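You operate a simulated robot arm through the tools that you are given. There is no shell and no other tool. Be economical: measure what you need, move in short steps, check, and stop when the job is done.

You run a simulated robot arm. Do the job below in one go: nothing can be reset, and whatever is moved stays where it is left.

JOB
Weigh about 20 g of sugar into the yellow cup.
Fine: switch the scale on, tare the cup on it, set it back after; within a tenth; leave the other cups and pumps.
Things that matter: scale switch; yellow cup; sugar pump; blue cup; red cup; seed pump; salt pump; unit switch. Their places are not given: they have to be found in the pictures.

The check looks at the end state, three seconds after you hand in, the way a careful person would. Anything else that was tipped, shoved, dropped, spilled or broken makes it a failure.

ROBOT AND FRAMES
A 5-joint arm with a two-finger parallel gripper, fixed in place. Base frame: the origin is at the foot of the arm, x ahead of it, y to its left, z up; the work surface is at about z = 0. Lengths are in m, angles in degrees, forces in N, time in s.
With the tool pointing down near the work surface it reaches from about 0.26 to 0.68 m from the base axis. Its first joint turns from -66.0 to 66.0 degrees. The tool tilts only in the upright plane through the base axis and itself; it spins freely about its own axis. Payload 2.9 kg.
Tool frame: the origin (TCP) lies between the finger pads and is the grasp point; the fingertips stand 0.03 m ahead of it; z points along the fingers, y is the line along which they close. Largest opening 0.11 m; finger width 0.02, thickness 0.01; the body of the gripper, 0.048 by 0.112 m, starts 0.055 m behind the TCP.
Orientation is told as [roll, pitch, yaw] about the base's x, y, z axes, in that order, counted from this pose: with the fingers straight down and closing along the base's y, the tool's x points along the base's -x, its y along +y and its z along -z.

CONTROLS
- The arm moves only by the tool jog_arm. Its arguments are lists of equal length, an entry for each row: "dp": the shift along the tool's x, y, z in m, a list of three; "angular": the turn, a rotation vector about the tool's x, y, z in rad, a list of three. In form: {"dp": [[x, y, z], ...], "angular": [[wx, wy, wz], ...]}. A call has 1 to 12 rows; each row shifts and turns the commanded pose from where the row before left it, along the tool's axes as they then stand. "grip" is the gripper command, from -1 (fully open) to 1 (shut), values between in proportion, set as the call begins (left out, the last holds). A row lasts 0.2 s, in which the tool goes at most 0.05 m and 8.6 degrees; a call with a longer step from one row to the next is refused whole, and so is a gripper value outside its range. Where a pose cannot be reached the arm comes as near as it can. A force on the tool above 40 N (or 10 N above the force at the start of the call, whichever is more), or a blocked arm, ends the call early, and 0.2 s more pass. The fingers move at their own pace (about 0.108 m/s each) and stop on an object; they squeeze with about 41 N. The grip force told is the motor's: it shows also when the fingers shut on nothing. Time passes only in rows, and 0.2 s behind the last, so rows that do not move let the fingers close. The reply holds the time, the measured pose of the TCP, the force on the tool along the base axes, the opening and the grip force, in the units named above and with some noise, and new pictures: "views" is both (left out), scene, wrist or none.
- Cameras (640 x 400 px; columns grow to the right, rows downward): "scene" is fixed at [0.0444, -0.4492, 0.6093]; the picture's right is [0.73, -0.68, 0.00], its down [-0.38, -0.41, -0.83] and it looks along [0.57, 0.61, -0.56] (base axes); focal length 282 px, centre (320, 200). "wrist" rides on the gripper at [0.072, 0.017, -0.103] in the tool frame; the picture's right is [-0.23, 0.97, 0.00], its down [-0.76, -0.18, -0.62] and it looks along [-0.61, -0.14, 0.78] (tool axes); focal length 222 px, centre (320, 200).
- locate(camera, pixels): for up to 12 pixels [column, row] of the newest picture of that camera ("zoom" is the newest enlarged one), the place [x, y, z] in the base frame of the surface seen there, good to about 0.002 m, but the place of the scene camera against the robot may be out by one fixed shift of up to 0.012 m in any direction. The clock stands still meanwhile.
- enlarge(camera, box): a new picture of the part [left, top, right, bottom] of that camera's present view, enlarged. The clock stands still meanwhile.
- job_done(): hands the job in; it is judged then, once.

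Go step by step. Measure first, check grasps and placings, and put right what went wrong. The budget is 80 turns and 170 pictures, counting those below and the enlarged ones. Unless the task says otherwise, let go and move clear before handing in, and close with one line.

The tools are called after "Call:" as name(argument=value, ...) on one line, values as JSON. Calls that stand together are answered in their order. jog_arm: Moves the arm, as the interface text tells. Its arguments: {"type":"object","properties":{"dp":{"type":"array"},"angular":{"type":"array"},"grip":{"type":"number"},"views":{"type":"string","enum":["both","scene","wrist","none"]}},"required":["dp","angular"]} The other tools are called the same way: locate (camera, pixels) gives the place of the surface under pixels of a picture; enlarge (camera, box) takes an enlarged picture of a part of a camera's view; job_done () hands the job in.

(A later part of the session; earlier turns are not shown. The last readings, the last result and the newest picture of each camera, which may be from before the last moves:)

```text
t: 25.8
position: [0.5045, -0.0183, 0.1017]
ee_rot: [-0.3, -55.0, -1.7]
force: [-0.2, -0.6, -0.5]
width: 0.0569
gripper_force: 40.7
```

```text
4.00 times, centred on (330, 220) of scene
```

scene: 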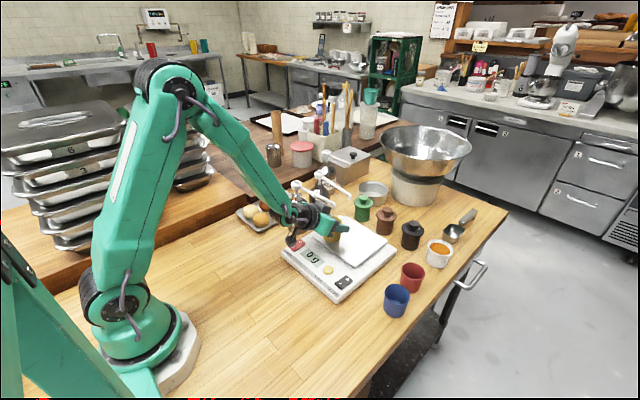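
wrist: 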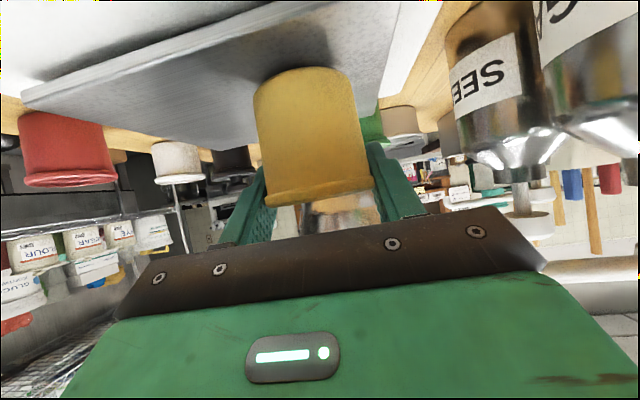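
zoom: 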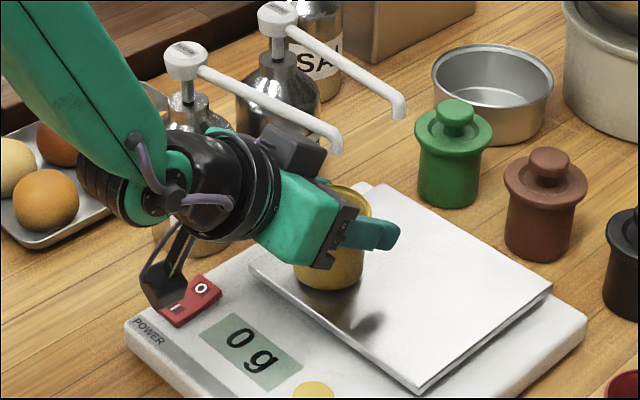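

The display still shows 0 g, so the cup is not down yet. I'll lower it millimetre by millimetre.

Call:
jog_arm(dp=[[0.0008, 0, 0.0006], [0.0008, 0, 0.0006], [0, 0, 0]], angular=[[0, 0, 0], [0, 0, 0], [0, 0, 0]], views="none")

Call:
enlarge(camera="scene", box=[290, 200, 370, 270])

```text
t: 26.6
position: [0.5051, -0.0195, 0.1002]
ee_rot: [-0.2, -55.2, -1.7]
force: [-1.9, 0.5, 7.4]
width: 0.0567
gripper_force: 41.1
```

```text
5.71 times, centred on (330, 235) of scene
```

zoom: 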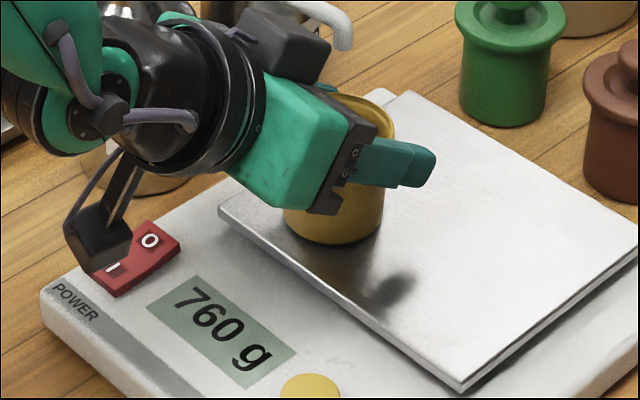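

The cup rests on the pan with 7 N on the tool and the display reading. I'll release it and retreat straight back along the tool axis.

Call:
jog_arm(dp=[[0, 0, 0], [0, 0, 0], [0, 0, -0.02], [0, 0, -0.04], [0, 0, -0.04], [0, 0, 0]], angular=[[0, 0, 0], [0, 0, 0], [0, 0, 0], [0, 0, 0], [0, 0, 0], [0, 0, 0]], grip=-0.4)

Call:
enlarge(camera="scene", box=[280, 170, 380, 270])

```text
t: 28.0
position: [0.4216, -0.0152, 0.1564]
ee_rot: [-0.3, -55.0, -1.6]
force: [0.0, 1.0, 1.0]
width: 0.0768
gripper_force: 0.1
```

scene: 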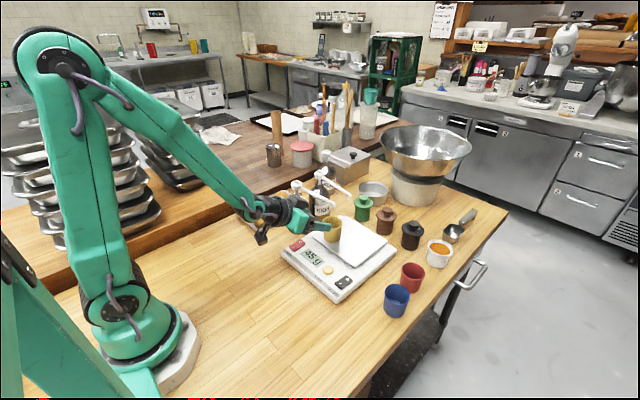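
wrist: 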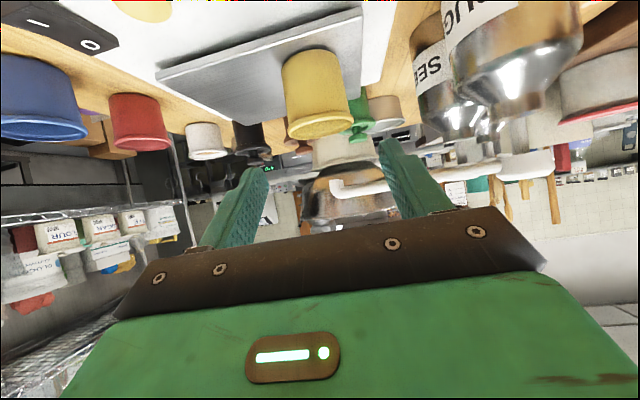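

```text
4.00 times, centred on (330, 220) of scene
```

zoom: 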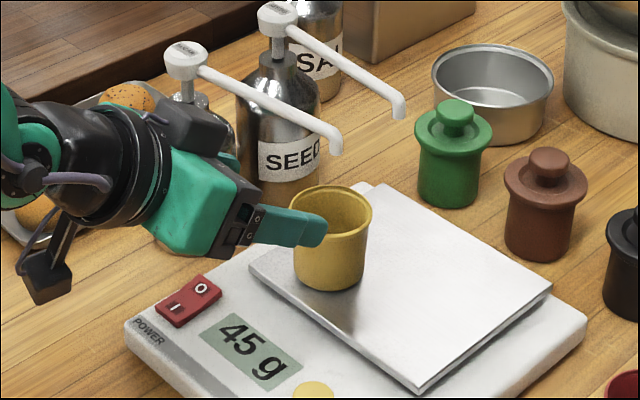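

The cup stands free under the nozzle and the scale reads 45 g. I'll bring the tool upright, shut the fingers and go above the TARE button.

Call:
jog_arm(dp=[[0, 0, 0], [0, 0, 0], [0, 0, 0], [0, 0, 0], [0, 0, 0], [0, 0, 0], [0, 0, 0], [0.005, -0.037, 0.02], [0.006, -0.037, 0.02], [0, 0, 0.02], [0, 0, 0.015], [0, 0, 0]], angular=[[0, 0.1371, 0], [0, 0.1371, 0], [0, 0.1371, 0], [0, 0.1371, 0], [0, 0.1371, 0], [0, 0.1371, 0], [0, 0.1371, 0], [0, 0, 0], [0, 0, 0], [0, 0, 0], [0, 0, 0], [0, 0, 0]], grip=1)

Call:
enlarge(camera="scene", box=[280, 190, 390, 300])

```text
t: 30.6
position: [0.4112, -0.0876, 0.0796]
ee_rot: [0.0, -0.1, -1.7]
force: [-0.3, 0.0, -0.1]
width: 0.0002
gripper_force: 37.6
```

scene: 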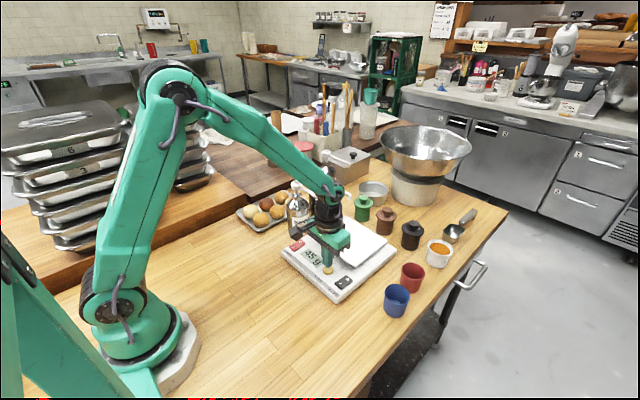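
wrist: 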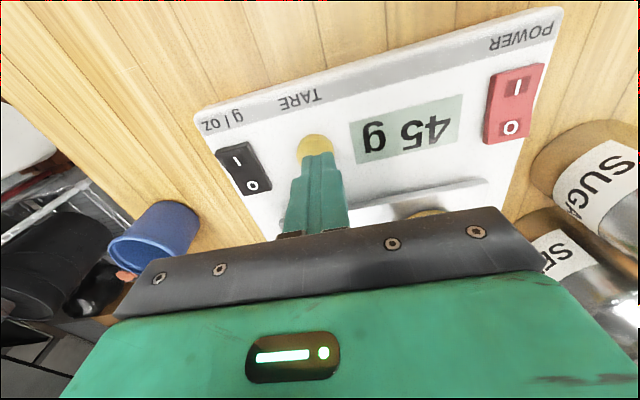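

```text
3.64 times, centred on (335, 245) of scene
```

zoom: 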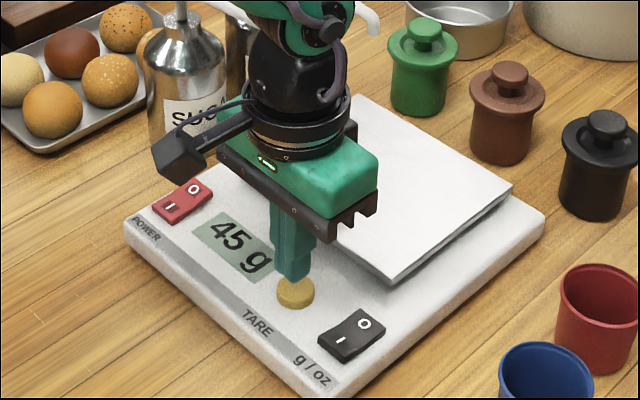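

The tip is over the yellow TARE button. I'll press in small steps and then back off.

Call:
jog_arm(dp=[[0.002, -0.003, 0.005], [0, 0, 0.003], [0, 0, 0.002], [0, 0, 0.001], [0, 0, 0.001]], angular=[[0, 0, 0], [0, 0, 0], [0, 0, 0], [0, 0, 0], [0, 0, 0]], views="none")

Call:
enlarge(camera="scene", box=[280, 190, 390, 300])

```text
t: 31.8
position: [0.4067, -0.0919, 0.0689]
ee_rot: [0.0, 0.0, -1.6]
force: [-0.8, 0.7, 0.4]
width: 0.0
gripper_force: 38.1
```

```text
3.64 times, centred on (335, 245) of scene
```

zoom: 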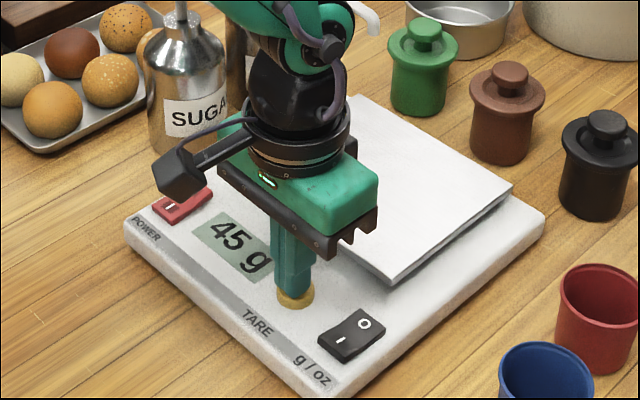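

The tip is at the button with no force yet, and the display still shows 45 g. I'll press a little further.

Call:
jog_arm(dp=[[0, 0, 0.001], [0, 0, 0.001], [0, 0, 0.001]], angular=[[0, 0, 0], [0, 0, 0], [0, 0, 0]], views="none")

Call:
enlarge(camera="scene", box=[280, 190, 390, 300])

```text
t: 32.6
position: [0.4079, -0.0923, 0.0662]
ee_rot: [0.1, -0.1, -1.7]
force: [1.0, 1.4, 0.7]
width: 0.0001
gripper_force: 37.6
```

```text
3.64 times, centred on (335, 245) of scene
```

zoom: 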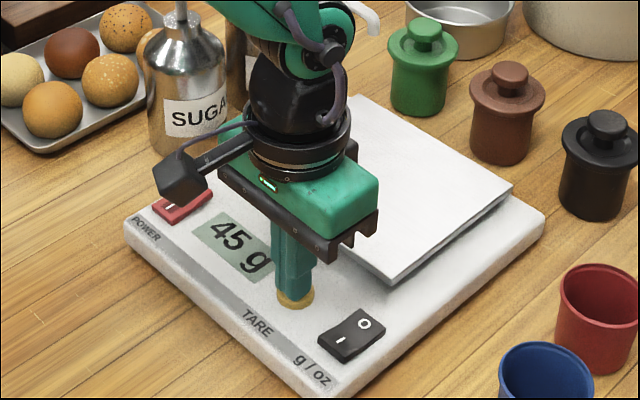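

There is still no force, so I'll go a further 3 mm in small steps.

Call:
jog_arm(dp=[[0, 0, 0.001], [0, 0, 0.001], [0, 0, 0.001]], angular=[[0, 0, 0], [0, 0, 0], [0, 0, 0]], views="wrist")

Call:
enlarge(camera="scene", box=[290, 230, 370, 300])

```text
t: 33.4
position: [0.4077, -0.0925, 0.0638]
ee_rot: [0.0, -0.1, -1.7]
force: [0.2, 2.3, 9.3]
width: 0.0
gripper_force: 37.8
```

wrist: 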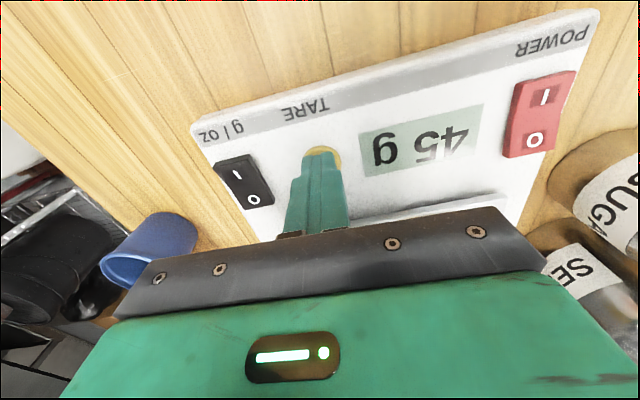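

```text
5.71 times, centred on (330, 265) of scene
```

zoom: 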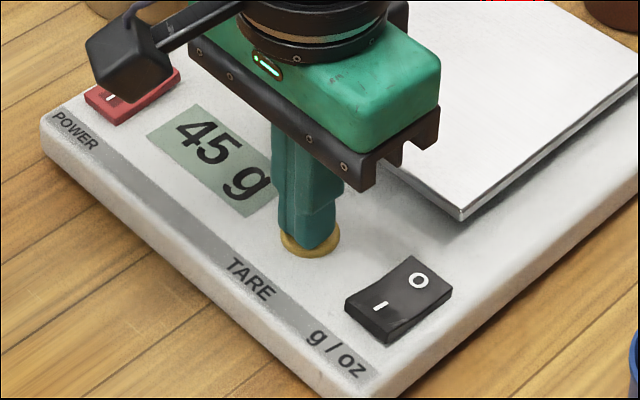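

The force is now 9 N. I'll press a touch more, then release, since taring may fire on either.

Call:
jog_arm(dp=[[0, 0, 0.001], [0, 0, 0.001], [0, 0, 0]], angular=[[0, 0, 0], [0, 0, 0], [0, 0, 0]], views="none")

Call:
enlarge(camera="scene", box=[290, 230, 370, 300])

```text
t: 34.2
position: [0.4074, -0.0922, 0.0614]
ee_rot: [-0.1, -0.1, -1.6]
force: [-0.3, 10.4, 19.9]
width: 0.0
gripper_force: 38.3
```

```text
5.71 times, centred on (330, 265) of scene
```

zoom: 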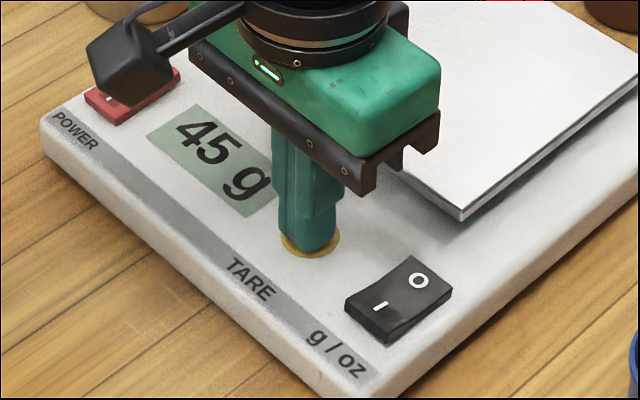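

The force is 20 N with no change on the display. I'll lift off and look at it again.

Call:
jog_arm(dp=[[0, 0, -0.02], [0.03, 0, -0.04], [0.02, 0, -0.03], [0, 0, 0]], angular=[[0, 0, 0], [0, 0, 0], [0, 0, 0], [0, 0, 0]])

Call:
enlarge(camera="scene", box=[290, 230, 370, 300])

Call:
enlarge(camera="wrist", box=[200, 80, 400, 230])

```text
t: 35.2
position: [0.3565, -0.0894, 0.1514]
ee_rot: [0.0, 0.1, -1.6]
force: [0.8, 0.0, 0.0]
width: 0.0003
gripper_force: 37.6
```

scene: 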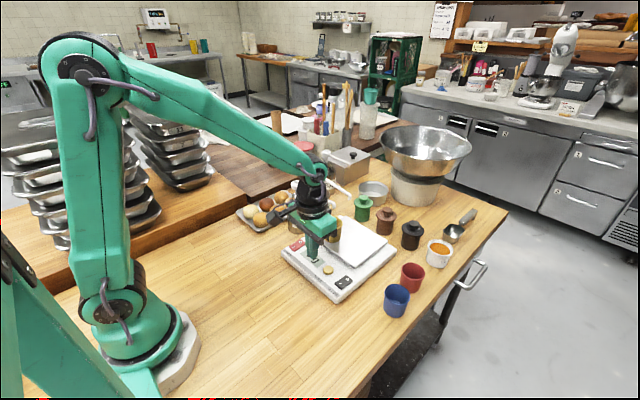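
wrist: 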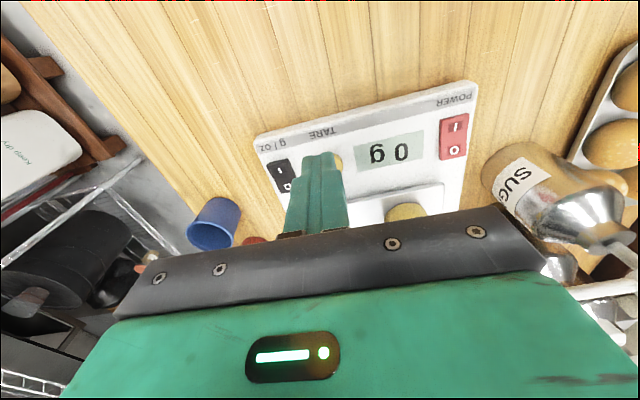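

```text
5.71 times, centred on (330, 265) of scene
```

zoom: 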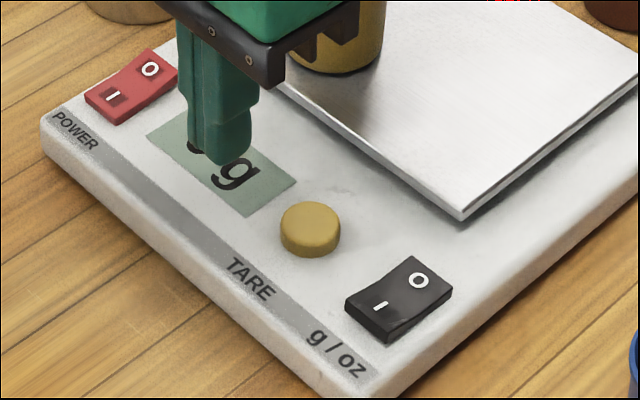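

```text
2.67 times, centred on (300, 155) of wrist
```

zoom: 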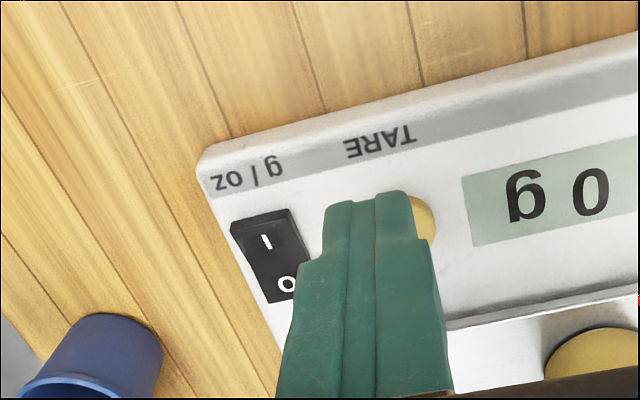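

The display now reads "0 g", so the tare fires on release. Next I'll raise the tool and go near the sugar pump head to measure it.

Call:
jog_arm(dp=[[0, 0, -0.04], [0, 0, -0.04], [0, 0.02, -0.04], [-0.006, 0.045, 0], [-0.006, 0.045, 0], [-0.006, 0.045, 0], [-0.006, 0.045, 0], [0, 0.02, 0], [0, 0, 0]], angular=[[0, 0, 0], [0, 0, 0], [0, 0, 0], [0, 0, 0], [0, 0, 0], [0, 0, 0], [0, 0, 0], [0, 0, 0], [0, 0, 0]], views="wrist")

Call:
enlarge(camera="wrist", box=[220, 100, 380, 200])

```text
t: 37.2
position: [0.3878, 0.1263, 0.2718]
ee_rot: [0.0, 0.0, -1.7]
force: [0.6, 0.6, 0.7]
width: 0.0
gripper_force: 38.0
```

wrist: 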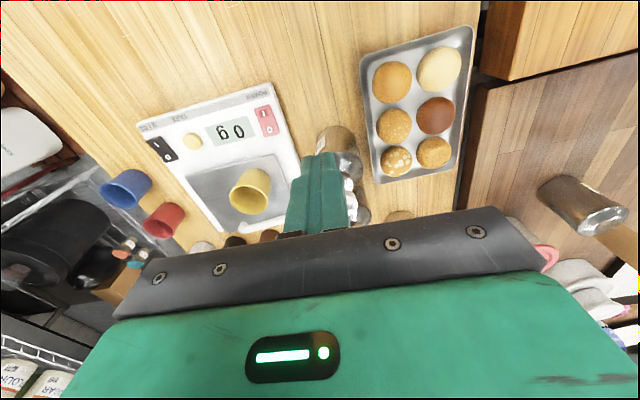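

```text
4.00 times, centred on (300, 150) of wrist
```

zoom: 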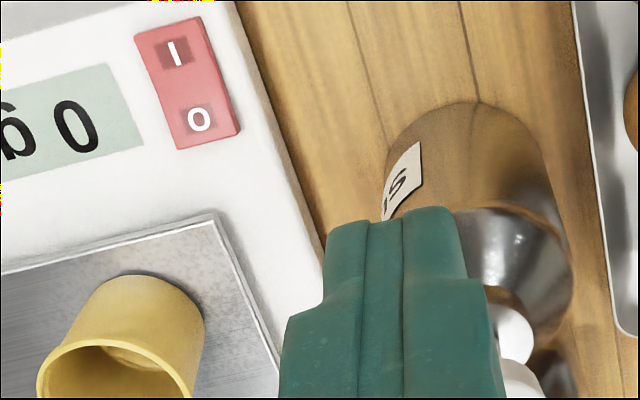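

The shut fingers hide the head, so I'll shift the tool 7 cm to the right for an open view.

Call:
jog_arm(dp=[[0, -0.04, 0], [0, -0.035, 0], [0, 0, 0]], angular=[[0, 0, 0], [0, 0, 0], [0, 0, 0]], views="wrist")

Call:
enlarge(camera="wrist", box=[310, 110, 470, 210])

```text
t: 38.0
position: [0.384, 0.0523, 0.2714]
ee_rot: [0.0, -0.1, -1.6]
force: [0.5, 0.0, 0.5]
width: 0.0
gripper_force: 38.0
```

wrist: 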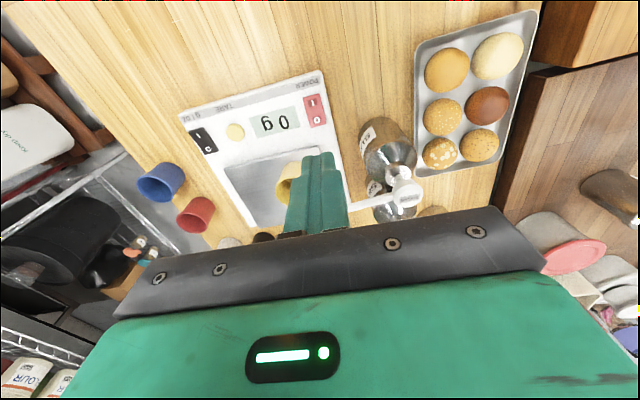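

```text
4.00 times, centred on (390, 160) of wrist
```

zoom: 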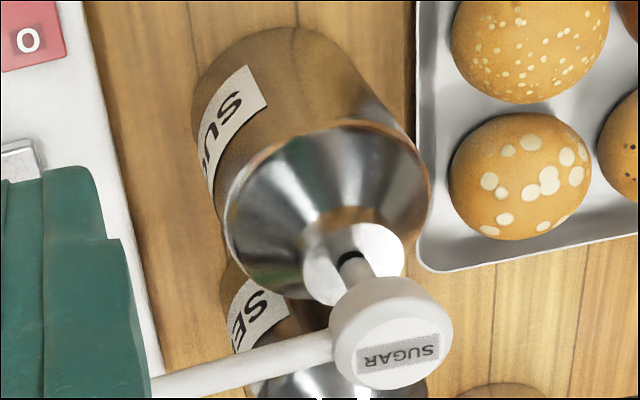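

Call:
locate(camera="zoom", pixels=[[402, 354], [356, 354], [446, 348], [402, 321], [402, 385], [350, 258], [370, 262]])

```text
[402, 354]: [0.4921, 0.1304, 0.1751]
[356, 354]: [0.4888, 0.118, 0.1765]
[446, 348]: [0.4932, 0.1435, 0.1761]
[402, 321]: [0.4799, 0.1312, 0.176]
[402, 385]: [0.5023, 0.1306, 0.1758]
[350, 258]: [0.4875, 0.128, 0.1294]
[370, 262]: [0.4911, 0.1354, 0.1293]
```

The head's centre is (0.491, 0.1305) with its top at 0.176 and the collar at 0.129. I'll move above it and come down to just over the top.

Call:
jog_arm(dp=[[-0.035, 0.027, 0], [-0.035, 0.027, 0], [-0.0347, 0.0271, 0], [0, 0, 0.03], [0, 0, 0.027], [0, 0, 0]], angular=[[0, 0, 0], [0, 0, 0], [0, 0, 0], [0, 0, 0], [0, 0, 0], [0, 0, 0]], views="scene")

Call:
enlarge(camera="scene", box=[260, 150, 380, 280])

```text
t: 39.4
position: [0.4931, 0.1304, 0.2161]
ee_rot: [0.1, 0.0, -1.7]
force: [0.4, 0.0, -1.0]
width: 0.0
gripper_force: 37.7
```

scene: 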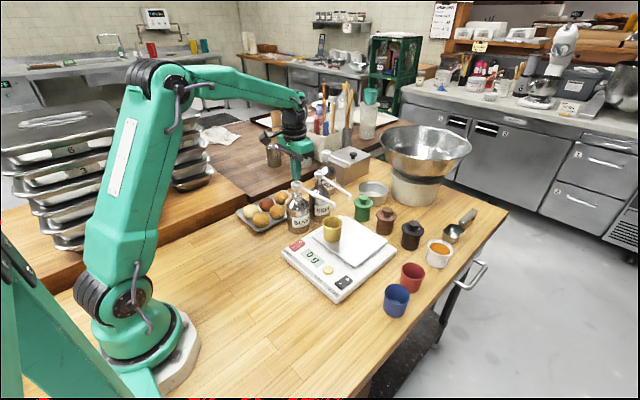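

```text
3.08 times, centred on (320, 215) of scene
```

zoom: 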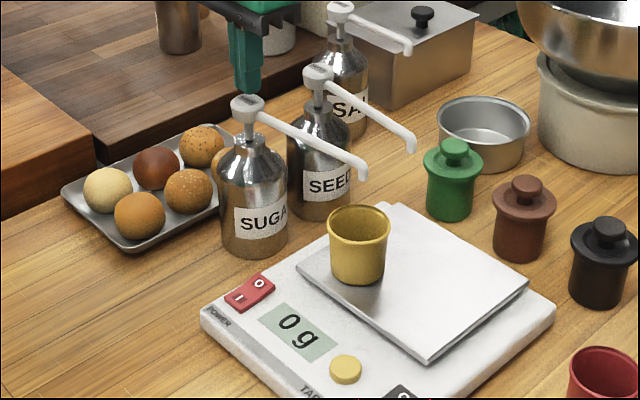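

The tip is right above the SUGAR head. I'll press gently by about 6 mm and see what comes out.

Call:
jog_arm(dp=[[0, 0, 0.008], [0, 0, 0.003], [0, 0, 0.003], [0, 0, 0.002], [0, 0, 0]], angular=[[0, 0, 0], [0, 0, 0], [0, 0, 0], [0, 0, 0], [0, 0, 0]], views="none")

Call:
enlarge(camera="scene", box=[260, 150, 380, 280])

```text
t: 40.6
position: [0.4934, 0.1327, 0.1979]
ee_rot: [0.1, -0.1, -1.8]
force: [3.4, -0.1, 6.0]
width: 0.0002
gripper_force: 37.9
```

```text
3.08 times, centred on (320, 215) of scene
```

zoom: 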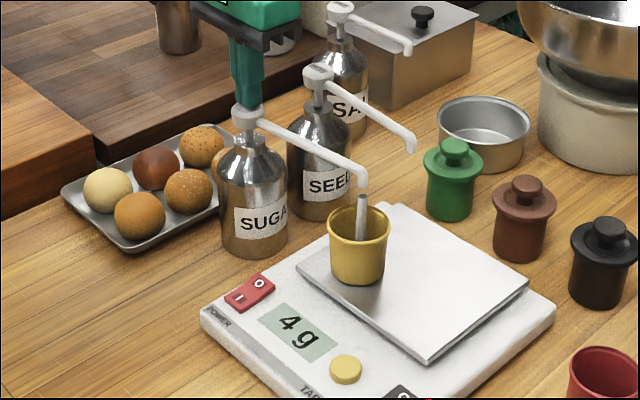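

The display shows 4 g and a stream is falling into the cup. I'll hold for one short row to learn whether it flows continuously.

Call:
jog_arm(dp=[[0, 0, 0]], angular=[[0, 0, 0]], views="none")

Call:
enlarge(camera="scene", box=[260, 150, 380, 280])

```text
t: 41.0
position: [0.4919, 0.133, 0.1983]
ee_rot: [0.0, 0.0, -1.7]
force: [4.0, 0.2, 6.3]
width: 0.0
gripper_force: 38.1
```

```text
3.08 times, centred on (320, 215) of scene
```

zoom: 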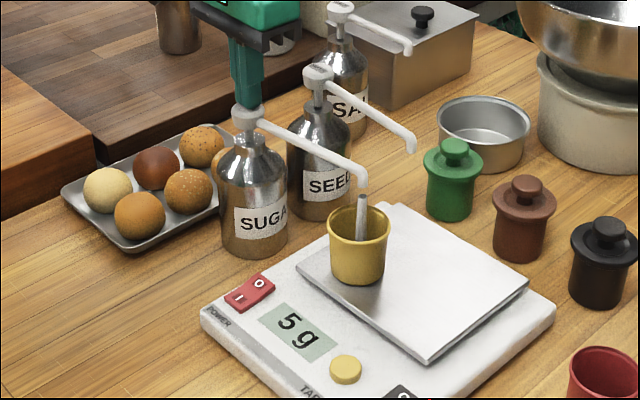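

It flows at about 2.5–4 g/s while held at this depth. I'll hold for another 1.2 s.

Call:
jog_arm(dp=[[0, 0, 0], [0, 0, 0], [0, 0, 0], [0, 0, 0], [0, 0, 0]], angular=[[0, 0, 0], [0, 0, 0], [0, 0, 0], [0, 0, 0], [0, 0, 0]], views="none")

Call:
enlarge(camera="scene", box=[260, 150, 380, 280])

```text
t: 42.2
position: [0.4911, 0.1308, 0.1981]
ee_rot: [0.0, -0.1, -1.7]
force: [2.8, 1.0, 6.1]
width: 0.0
gripper_force: 38.2
```

```text
3.08 times, centred on (320, 215) of scene
```

zoom: 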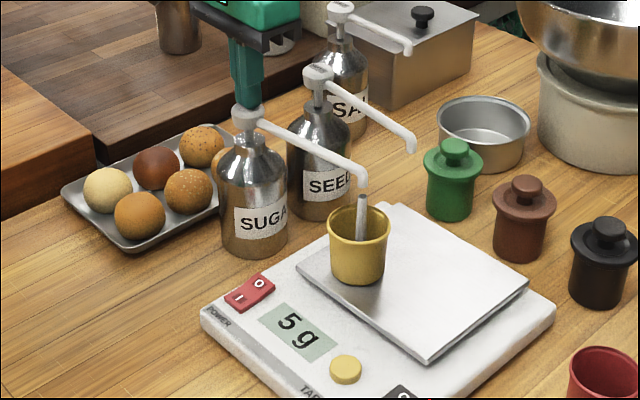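

It stayed at 5 g, so the dose follows the press depth, about 8 mm so far. I'll press a further 8 mm in small steps.

Call:
jog_arm(dp=[[0, 0, 0.003], [0, 0, 0.003], [0, 0, 0.002], [0, 0, 0]], angular=[[0, 0, 0], [0, 0, 0], [0, 0, 0], [0, 0, 0]], views="none")

Call:
enlarge(camera="scene", box=[260, 150, 380, 280])

```text
t: 43.2
position: [0.4933, 0.1316, 0.1912]
ee_rot: [0.0, 0.0, -1.6]
force: [-7.7, 7.0, 26.9]
width: 0.0
gripper_force: 37.5
```

```text
3.08 times, centred on (320, 215) of scene
```

zoom: 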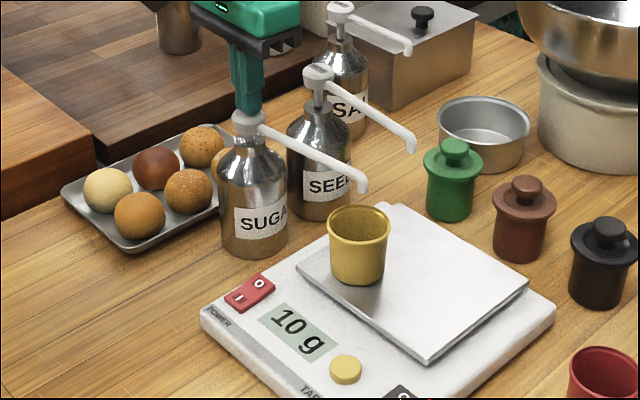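

That is the bottom of the stroke at 27 N, and the reading is 10 g with the stream stopped. I'll release fully and make one more full stroke.

Call:
jog_arm(dp=[[0, 0, -0.012], [0, 0, -0.013], [0, 0, 0], [0, 0, 0]], angular=[[0, 0, 0], [0, 0, 0], [0, 0, 0], [0, 0, 0]], views="none")

Call:
enlarge(camera="scene", box=[260, 150, 380, 280])

```text
t: 44.2
position: [0.4933, 0.1321, 0.2142]
ee_rot: [0.0, 0.0, -1.7]
force: [0.6, 0.2, -0.4]
width: 0.0
gripper_force: 37.4
```

```text
3.08 times, centred on (320, 215) of scene
```

zoom: 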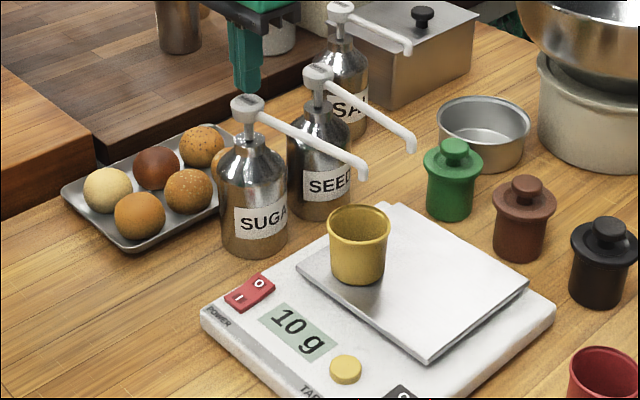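

The head is back up and the reading holds at 10 g. Now the second stroke to the same depth.

Call:
jog_arm(dp=[[0, 0, 0.008], [0, 0, 0.004], [0, 0, 0.004], [0, 0, 0.003], [0, 0, 0.003], [0, 0, 0.002], [0, 0, 0], [0, 0, 0]], angular=[[0, 0, 0], [0, 0, 0], [0, 0, 0], [0, 0, 0], [0, 0, 0], [0, 0, 0], [0, 0, 0], [0, 0, 0]], views="none")

Call:
enlarge(camera="scene", box=[260, 150, 380, 280])

```text
t: 46.0
position: [0.493, 0.1307, 0.1928]
ee_rot: [0.1, -0.2, -1.6]
force: [1.1, 10.4, 18.7]
width: 0.0003
gripper_force: 37.1
```

```text
3.08 times, centred on (320, 215) of scene
```

zoom: 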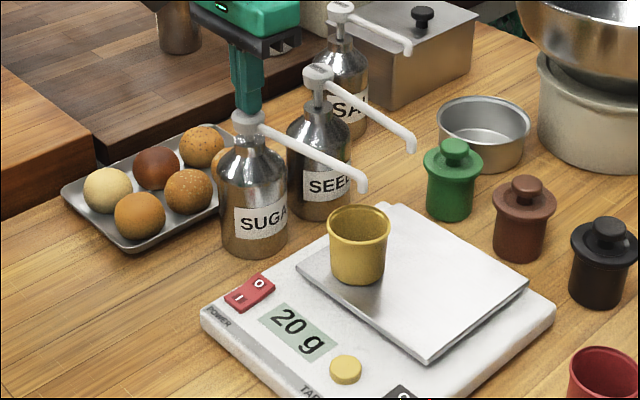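

The display reads 20 g with the stroke complete. I'll lift off the pump, move back in front of the scale, and open the fingers for the cup.

Call:
jog_arm(dp=[[0, 0, -0.03], [0, 0, -0.04], [0.03, 0, -0.01], [0.0258, -0.03, 0], [0.02, -0.04, 0], [0.02, -0.04, 0], [0, -0.038, 0], [0, 0, 0.04], [0, 0, 0.04], [0, 0, 0.02], [0, 0, 0]], angular=[[0, 0, 0], [0, 0, 0], [0, 0, 0], [0, 0, 0], [0, 0, 0], [0, 0, 0], [0, 0, 0], [0, 0, 0], [0, 0, 0], [0, 0, 0], [0, 0, 0]], grip=1)

Call:
enlarge(camera="scene", box=[260, 150, 380, 280])

```text
t: 48.4
position: [0.3942, -0.0132, 0.1699]
ee_rot: [0.0, 0.1, -1.7]
force: [1.0, 0.3, 0.3]
width: 0.0001
gripper_force: 37.3
```

scene: 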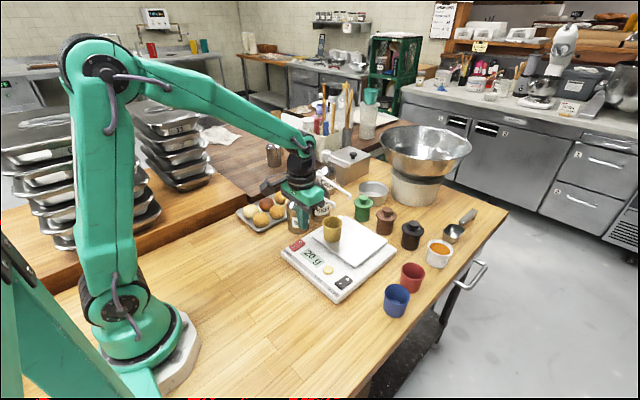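
wrist: 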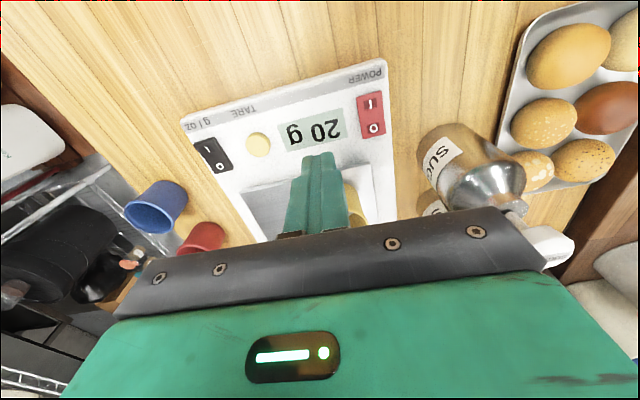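

```text
3.08 times, centred on (320, 215) of scene
```

zoom: 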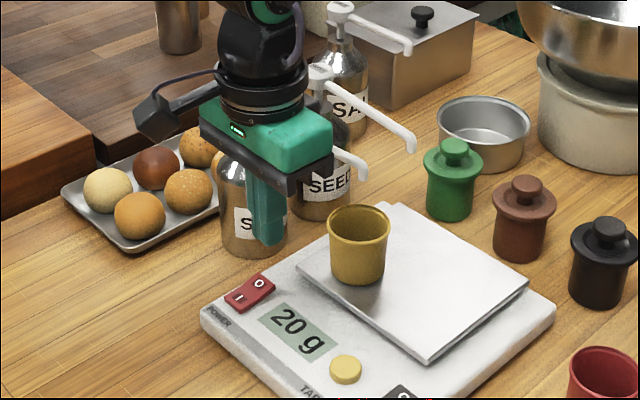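

20 g is still shown and the cup is clear. I'll tilt to 55° with open fingers and line up on the earlier retreat line.

Call:
jog_arm(dp=[[0, 0, 0], [0, 0, 0], [0, 0, 0], [0, 0, 0], [0, 0, 0], [0, 0, 0], [0, 0, 0], [-0.005, -0.0013, 0.0307], [0, 0, 0]], angular=[[0, -0.1371, 0], [0, -0.1371, 0], [0, -0.1371, 0], [0, -0.1371, 0], [0, -0.1371, 0], [0, -0.1371, 0], [0, -0.1371, 0], [0, 0, 0], [0, 0, 0]], grip=-0.4545)

Call:
enlarge(camera="scene", box=[280, 170, 380, 270])

```text
t: 50.4
position: [0.4319, -0.0164, 0.1598]
ee_rot: [-0.4, -55.0, -1.7]
force: [0.2, -0.2, 0.6]
width: 0.08
gripper_force: 0.1
out of reach, approached as far as the arm can: row 7
```

scene: 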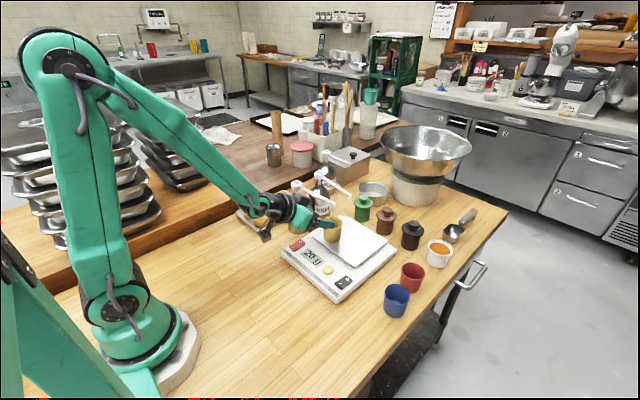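
wrist: 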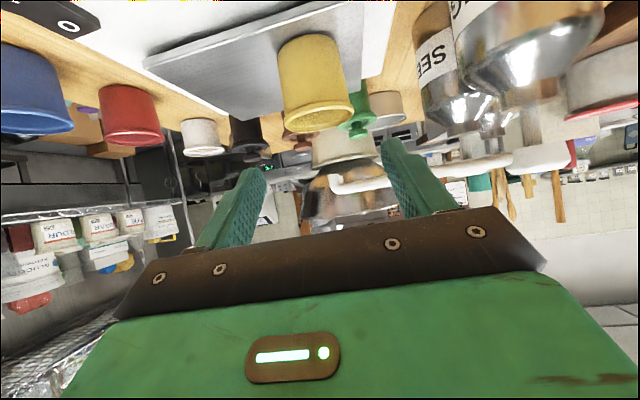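

```text
4.00 times, centred on (330, 220) of scene
```

zoom: 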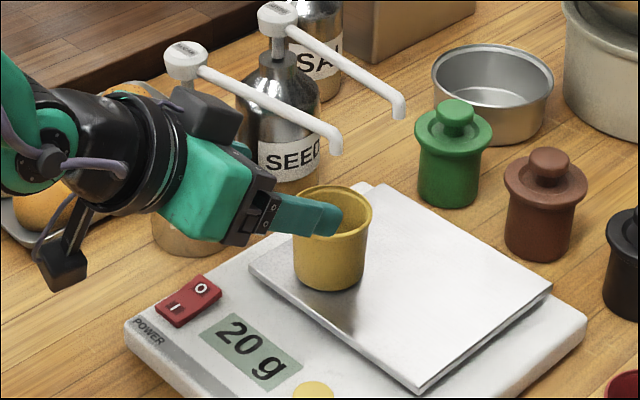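

The fingers straddle the cup and are lined up with it. I'll advance along the tool axis to the earlier grip point.

Call:
jog_arm(dp=[[0.002, 0, 0.0311], [0.002, 0, 0.0311], [0.002, 0, 0.0201], [0, 0, 0.011], [0, 0, 0]], angular=[[0, 0, 0], [0, 0, 0], [0, 0, 0], [0, 0, 0], [0, 0, 0]])

Call:
enlarge(camera="scene", box=[280, 170, 380, 270])

```text
t: 51.6
position: [0.5054, -0.0195, 0.1029]
ee_rot: [-0.3, -55.1, -1.7]
force: [0.4, -0.5, 0.1]
width: 0.08
gripper_force: 0.1
```

scene: 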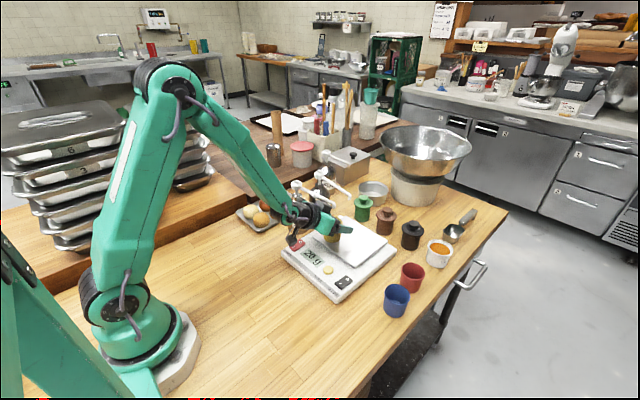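
wrist: 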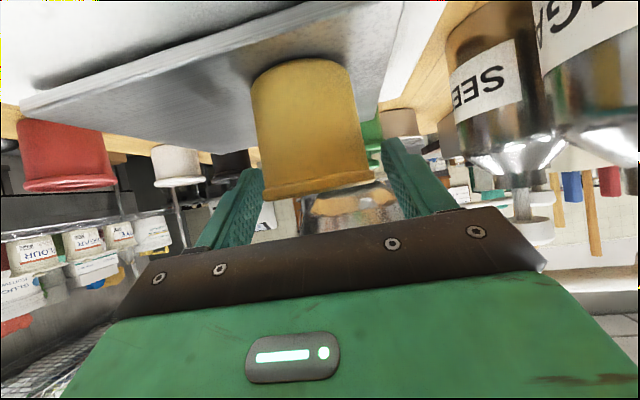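

```text
4.00 times, centred on (330, 220) of scene
```

zoom: 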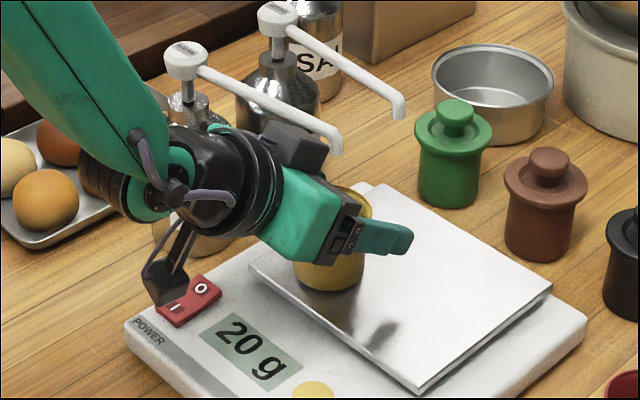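

The position matches the earlier grip point apart from 2–3 mm of height. I'll drop that much, close and lift 5 mm.

Call:
jog_arm(dp=[[0.002, 0, 0.0014], [0, 0, 0], [0, 0, 0], [0, 0, 0], [-0.0041, 0, -0.0029], [0, 0, 0]], angular=[[0, 0, 0], [0, 0, 0], [0, 0, 0], [0, 0, 0], [0, 0, 0], [0, 0, 0]], grip=0.3)

Call:
enlarge(camera="scene", box=[280, 170, 380, 270])

```text
t: 53.0
position: [0.5051, -0.0188, 0.1053]
ee_rot: [-0.3, -54.8, -1.8]
force: [0.2, 0.3, -0.5]
width: 0.0573
gripper_force: 41.2
```

scene: 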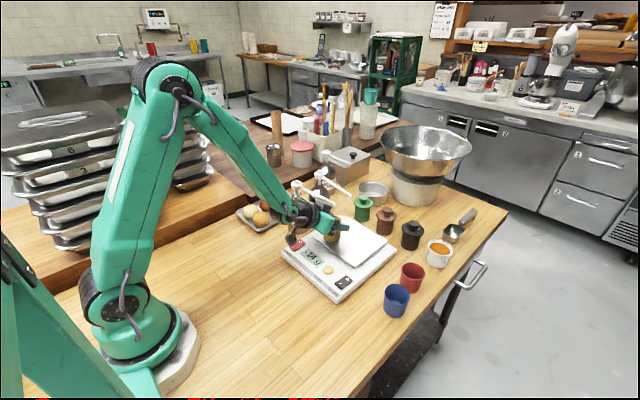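
wrist: 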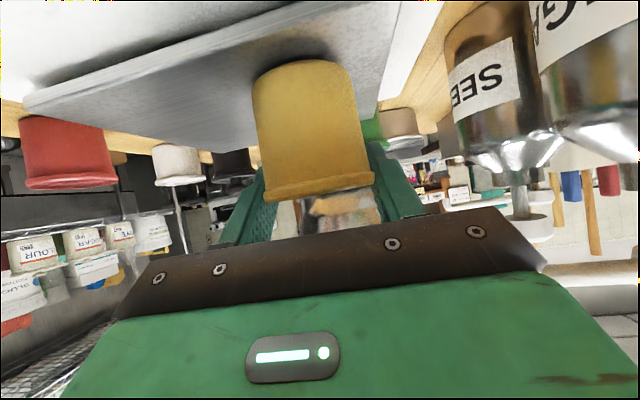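

```text
4.00 times, centred on (330, 220) of scene
```

zoom: 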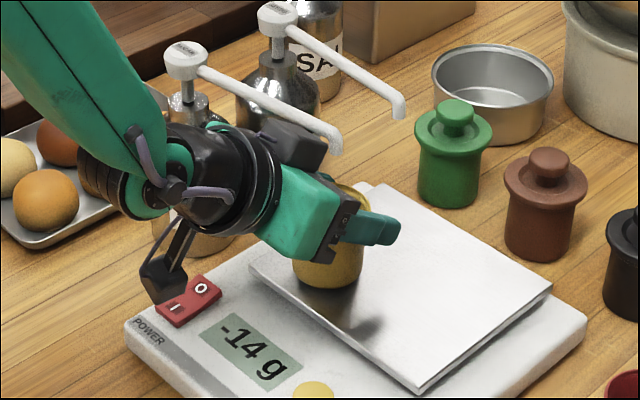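

The cup is off the pan (reading falling toward -45 g) and held at width 0.0573. I'll slide it back gently from under the nozzle, then raise it.

Call:
jog_arm(dp=[[0.007, 0, -0.0153], [0.0095, 0, -0.0136], [0.0095, 0, -0.0136], [0.0095, 0, -0.0136], [0.0095, 0, -0.0136], [-0.0074, 0, -0.0052], [-0.0074, 0, -0.0052], [0, 0, 0]], angular=[[0, 0, 0], [0, 0, 0], [0, 0, 0], [0, 0, 0], [0, 0, 0], [0, 0, 0], [0, 0, 0], [0, 0, 0]], views="scene")

Call:
enlarge(camera="scene", box=[260, 170, 380, 290])

```text
t: 54.8
position: [0.4219, -0.0166, 0.1277]
ee_rot: [-0.3, -55.0, -1.6]
force: [-0.2, 1.1, -0.2]
width: 0.0571
gripper_force: 41.1
```

scene: 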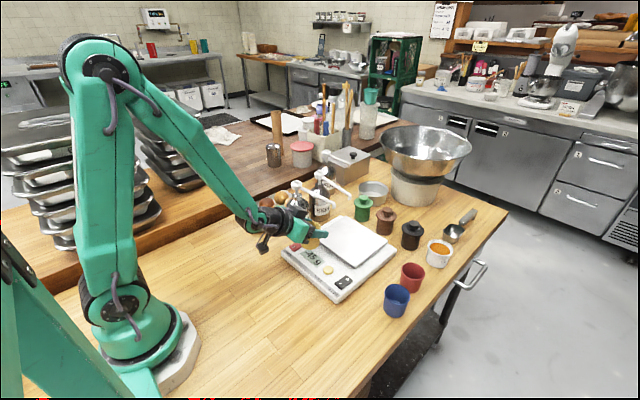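

```text
3.33 times, centred on (320, 230) of scene
```

zoom: 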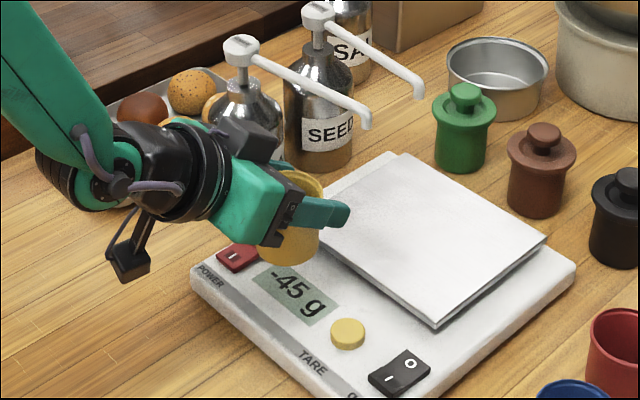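

The display reads -45 g, the whole cup's tare, which confirms the net load is off the pan. I'll swing back slowly toward the cup's first place.

Call:
jog_arm(dp=[[0.00056, -0.02875, -0.0008], [0.00056, -0.02875, -0.0008], [0.00056, -0.02875, -0.0008], [0.00056, -0.02875, -0.0008], [0.00056, -0.02875, -0.0008], [0.00056, -0.02875, -0.0008], [0.00056, -0.02875, -0.0008], [0.00056, -0.02875, -0.0008], [0, 0, 0]], angular=[[0.0558, 0, 0.0391], [0.0558, 0, 0.0391], [0.0558, 0, 0.0391], [0.0558, 0, 0.0391], [0.0558, 0, 0.0391], [0.0558, 0, 0.0391], [0.0558, 0, 0.0391], [0.0558, 0, 0.0391], [0, 0, 0]])

Call:
enlarge(camera="scene", box=[300, 230, 420, 350])

```text
t: 56.8
position: [0.3527, -0.235, 0.1254]
ee_rot: [-0.5, -55.0, -33.0]
force: [0.6, -0.5, -0.8]
width: 0.057
gripper_force: 41.3
```

scene: 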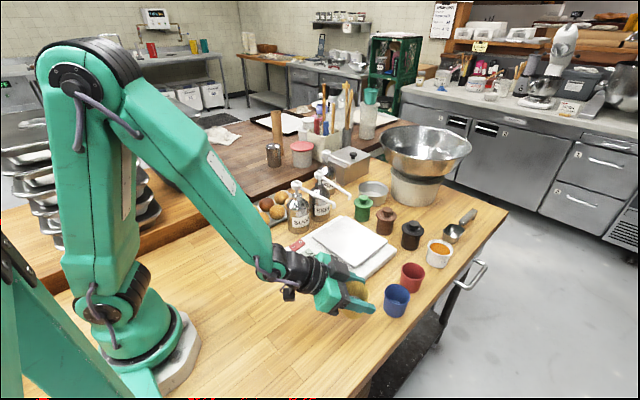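
wrist: 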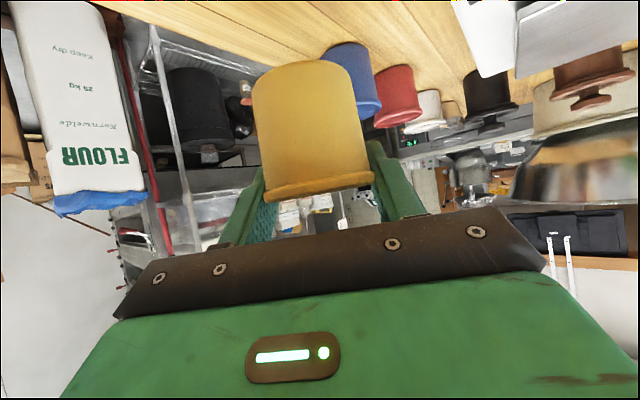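

```text
3.33 times, centred on (360, 290) of scene
```

zoom: 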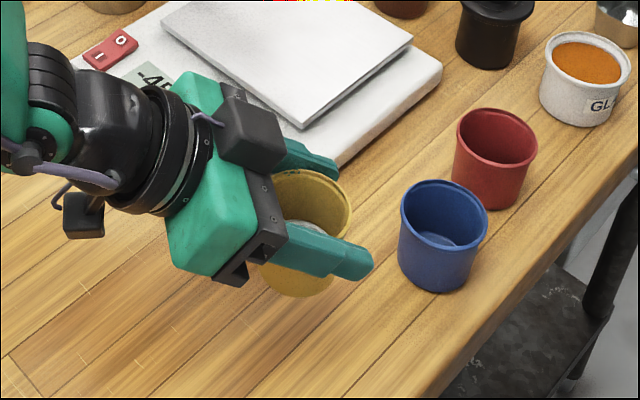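

The cup hangs level with sugar inside at zoom (305,215). I'll lower it to just above the table at its original place.

Call:
jog_arm(dp=[[0.008, 0.0004, 0.0178], [0.008, 0.0004, 0.0178], [0.008, 0.0004, 0.0178], [0.008, 0.0003, 0.0178], [0, 0, 0]], angular=[[0, 0, 0], [0, 0, 0], [0, 0, 0], [0, 0, 0], [0, 0, 0]], views="wrist")

Call:
enlarge(camera="scene", box=[300, 250, 420, 350])

```text
t: 58.0
position: [0.3885, -0.2543, 0.0598]
ee_rot: [-0.2, -55.0, -32.9]
force: [-0.6, -0.6, -0.1]
width: 0.0567
gripper_force: 40.8
```

wrist: 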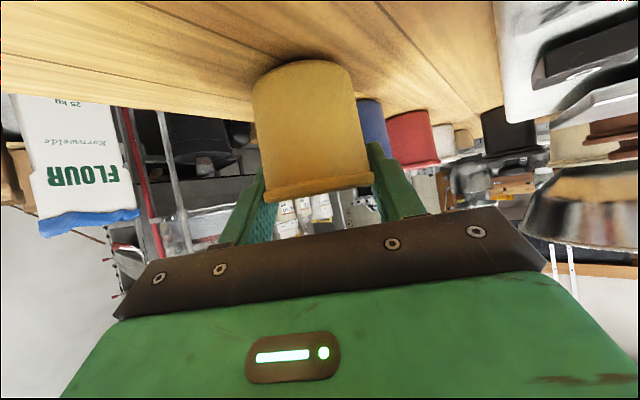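

```text
4.00 times, centred on (360, 300) of scene
```

zoom: 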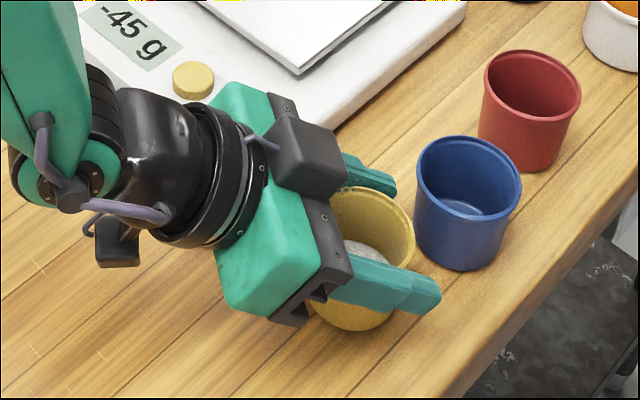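

The cup is a few millimetres above the table, clear of the blue cup. I'll lower it 1 mm at a time until contact.

Call:
jog_arm(dp=[[0.0008, 0, 0.0006], [0.0008, 0, 0.0006], [0.0008, 0, 0.0006], [0.0008, 0, 0.0006], [0, 0, 0]], angular=[[0, 0, 0], [0, 0, 0], [0, 0, 0], [0, 0, 0], [0, 0, 0]], views="none")

```text
t: 59.2
position: [0.3887, -0.2535, 0.0568]
ee_rot: [-0.2, -55.2, -32.8]
force: [-4.4, -0.1, 11.0]
width: 0.057
gripper_force: 41.2
```

The force is 11 N, so the cup is on the table. I'll ease off 1 mm, open moderately, and retreat along the tool axis.

Call:
jog_arm(dp=[[-0.0006, 0, -0.0004], [0, 0, 0], [0, 0, 0], [0, 0, -0.02], [0, 0, -0.04], [0, 0, -0.04], [0, 0, 0]], angular=[[0, 0, 0], [0, 0, 0], [0, 0, 0], [0, 0, 0], [0, 0, 0], [0, 0, 0], [0, 0, 0]], grip=-0.4)

Call:
enlarge(camera="scene", box=[280, 220, 430, 350])

```text
t: 60.8
position: [0.3462, -0.2286, 0.1136]
ee_rot: [-0.2, -54.9, -32.9]
force: [-0.5, -0.4, -1.0]
width: 0.0769
gripper_force: 0.1
out of reach, approached as far as the arm can: row 6
```

scene: 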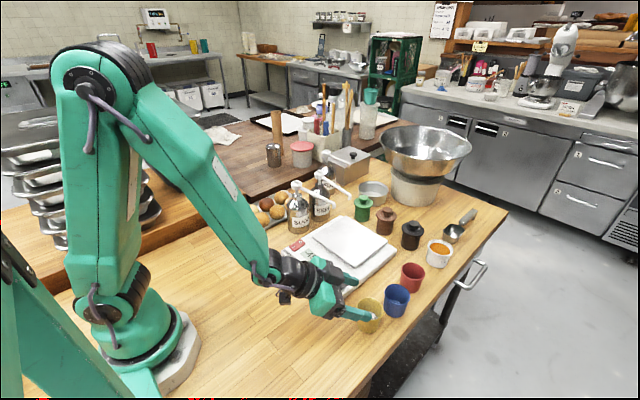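
wrist: 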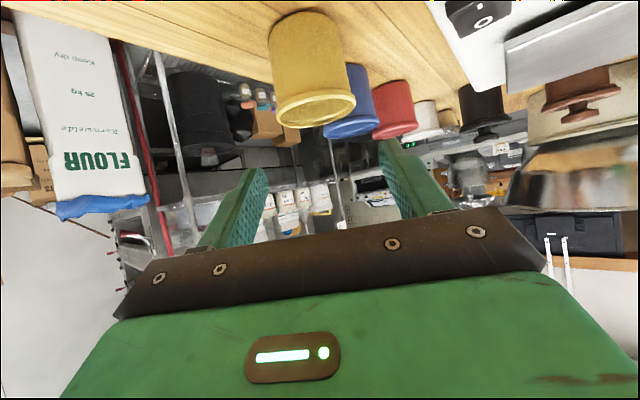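

```text
3.08 times, centred on (355, 285) of scene
```

zoom: 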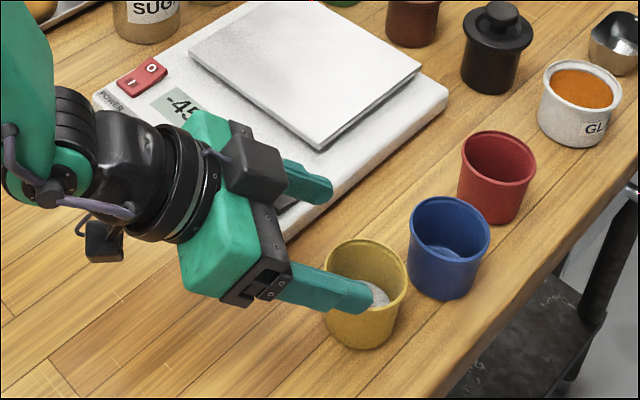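

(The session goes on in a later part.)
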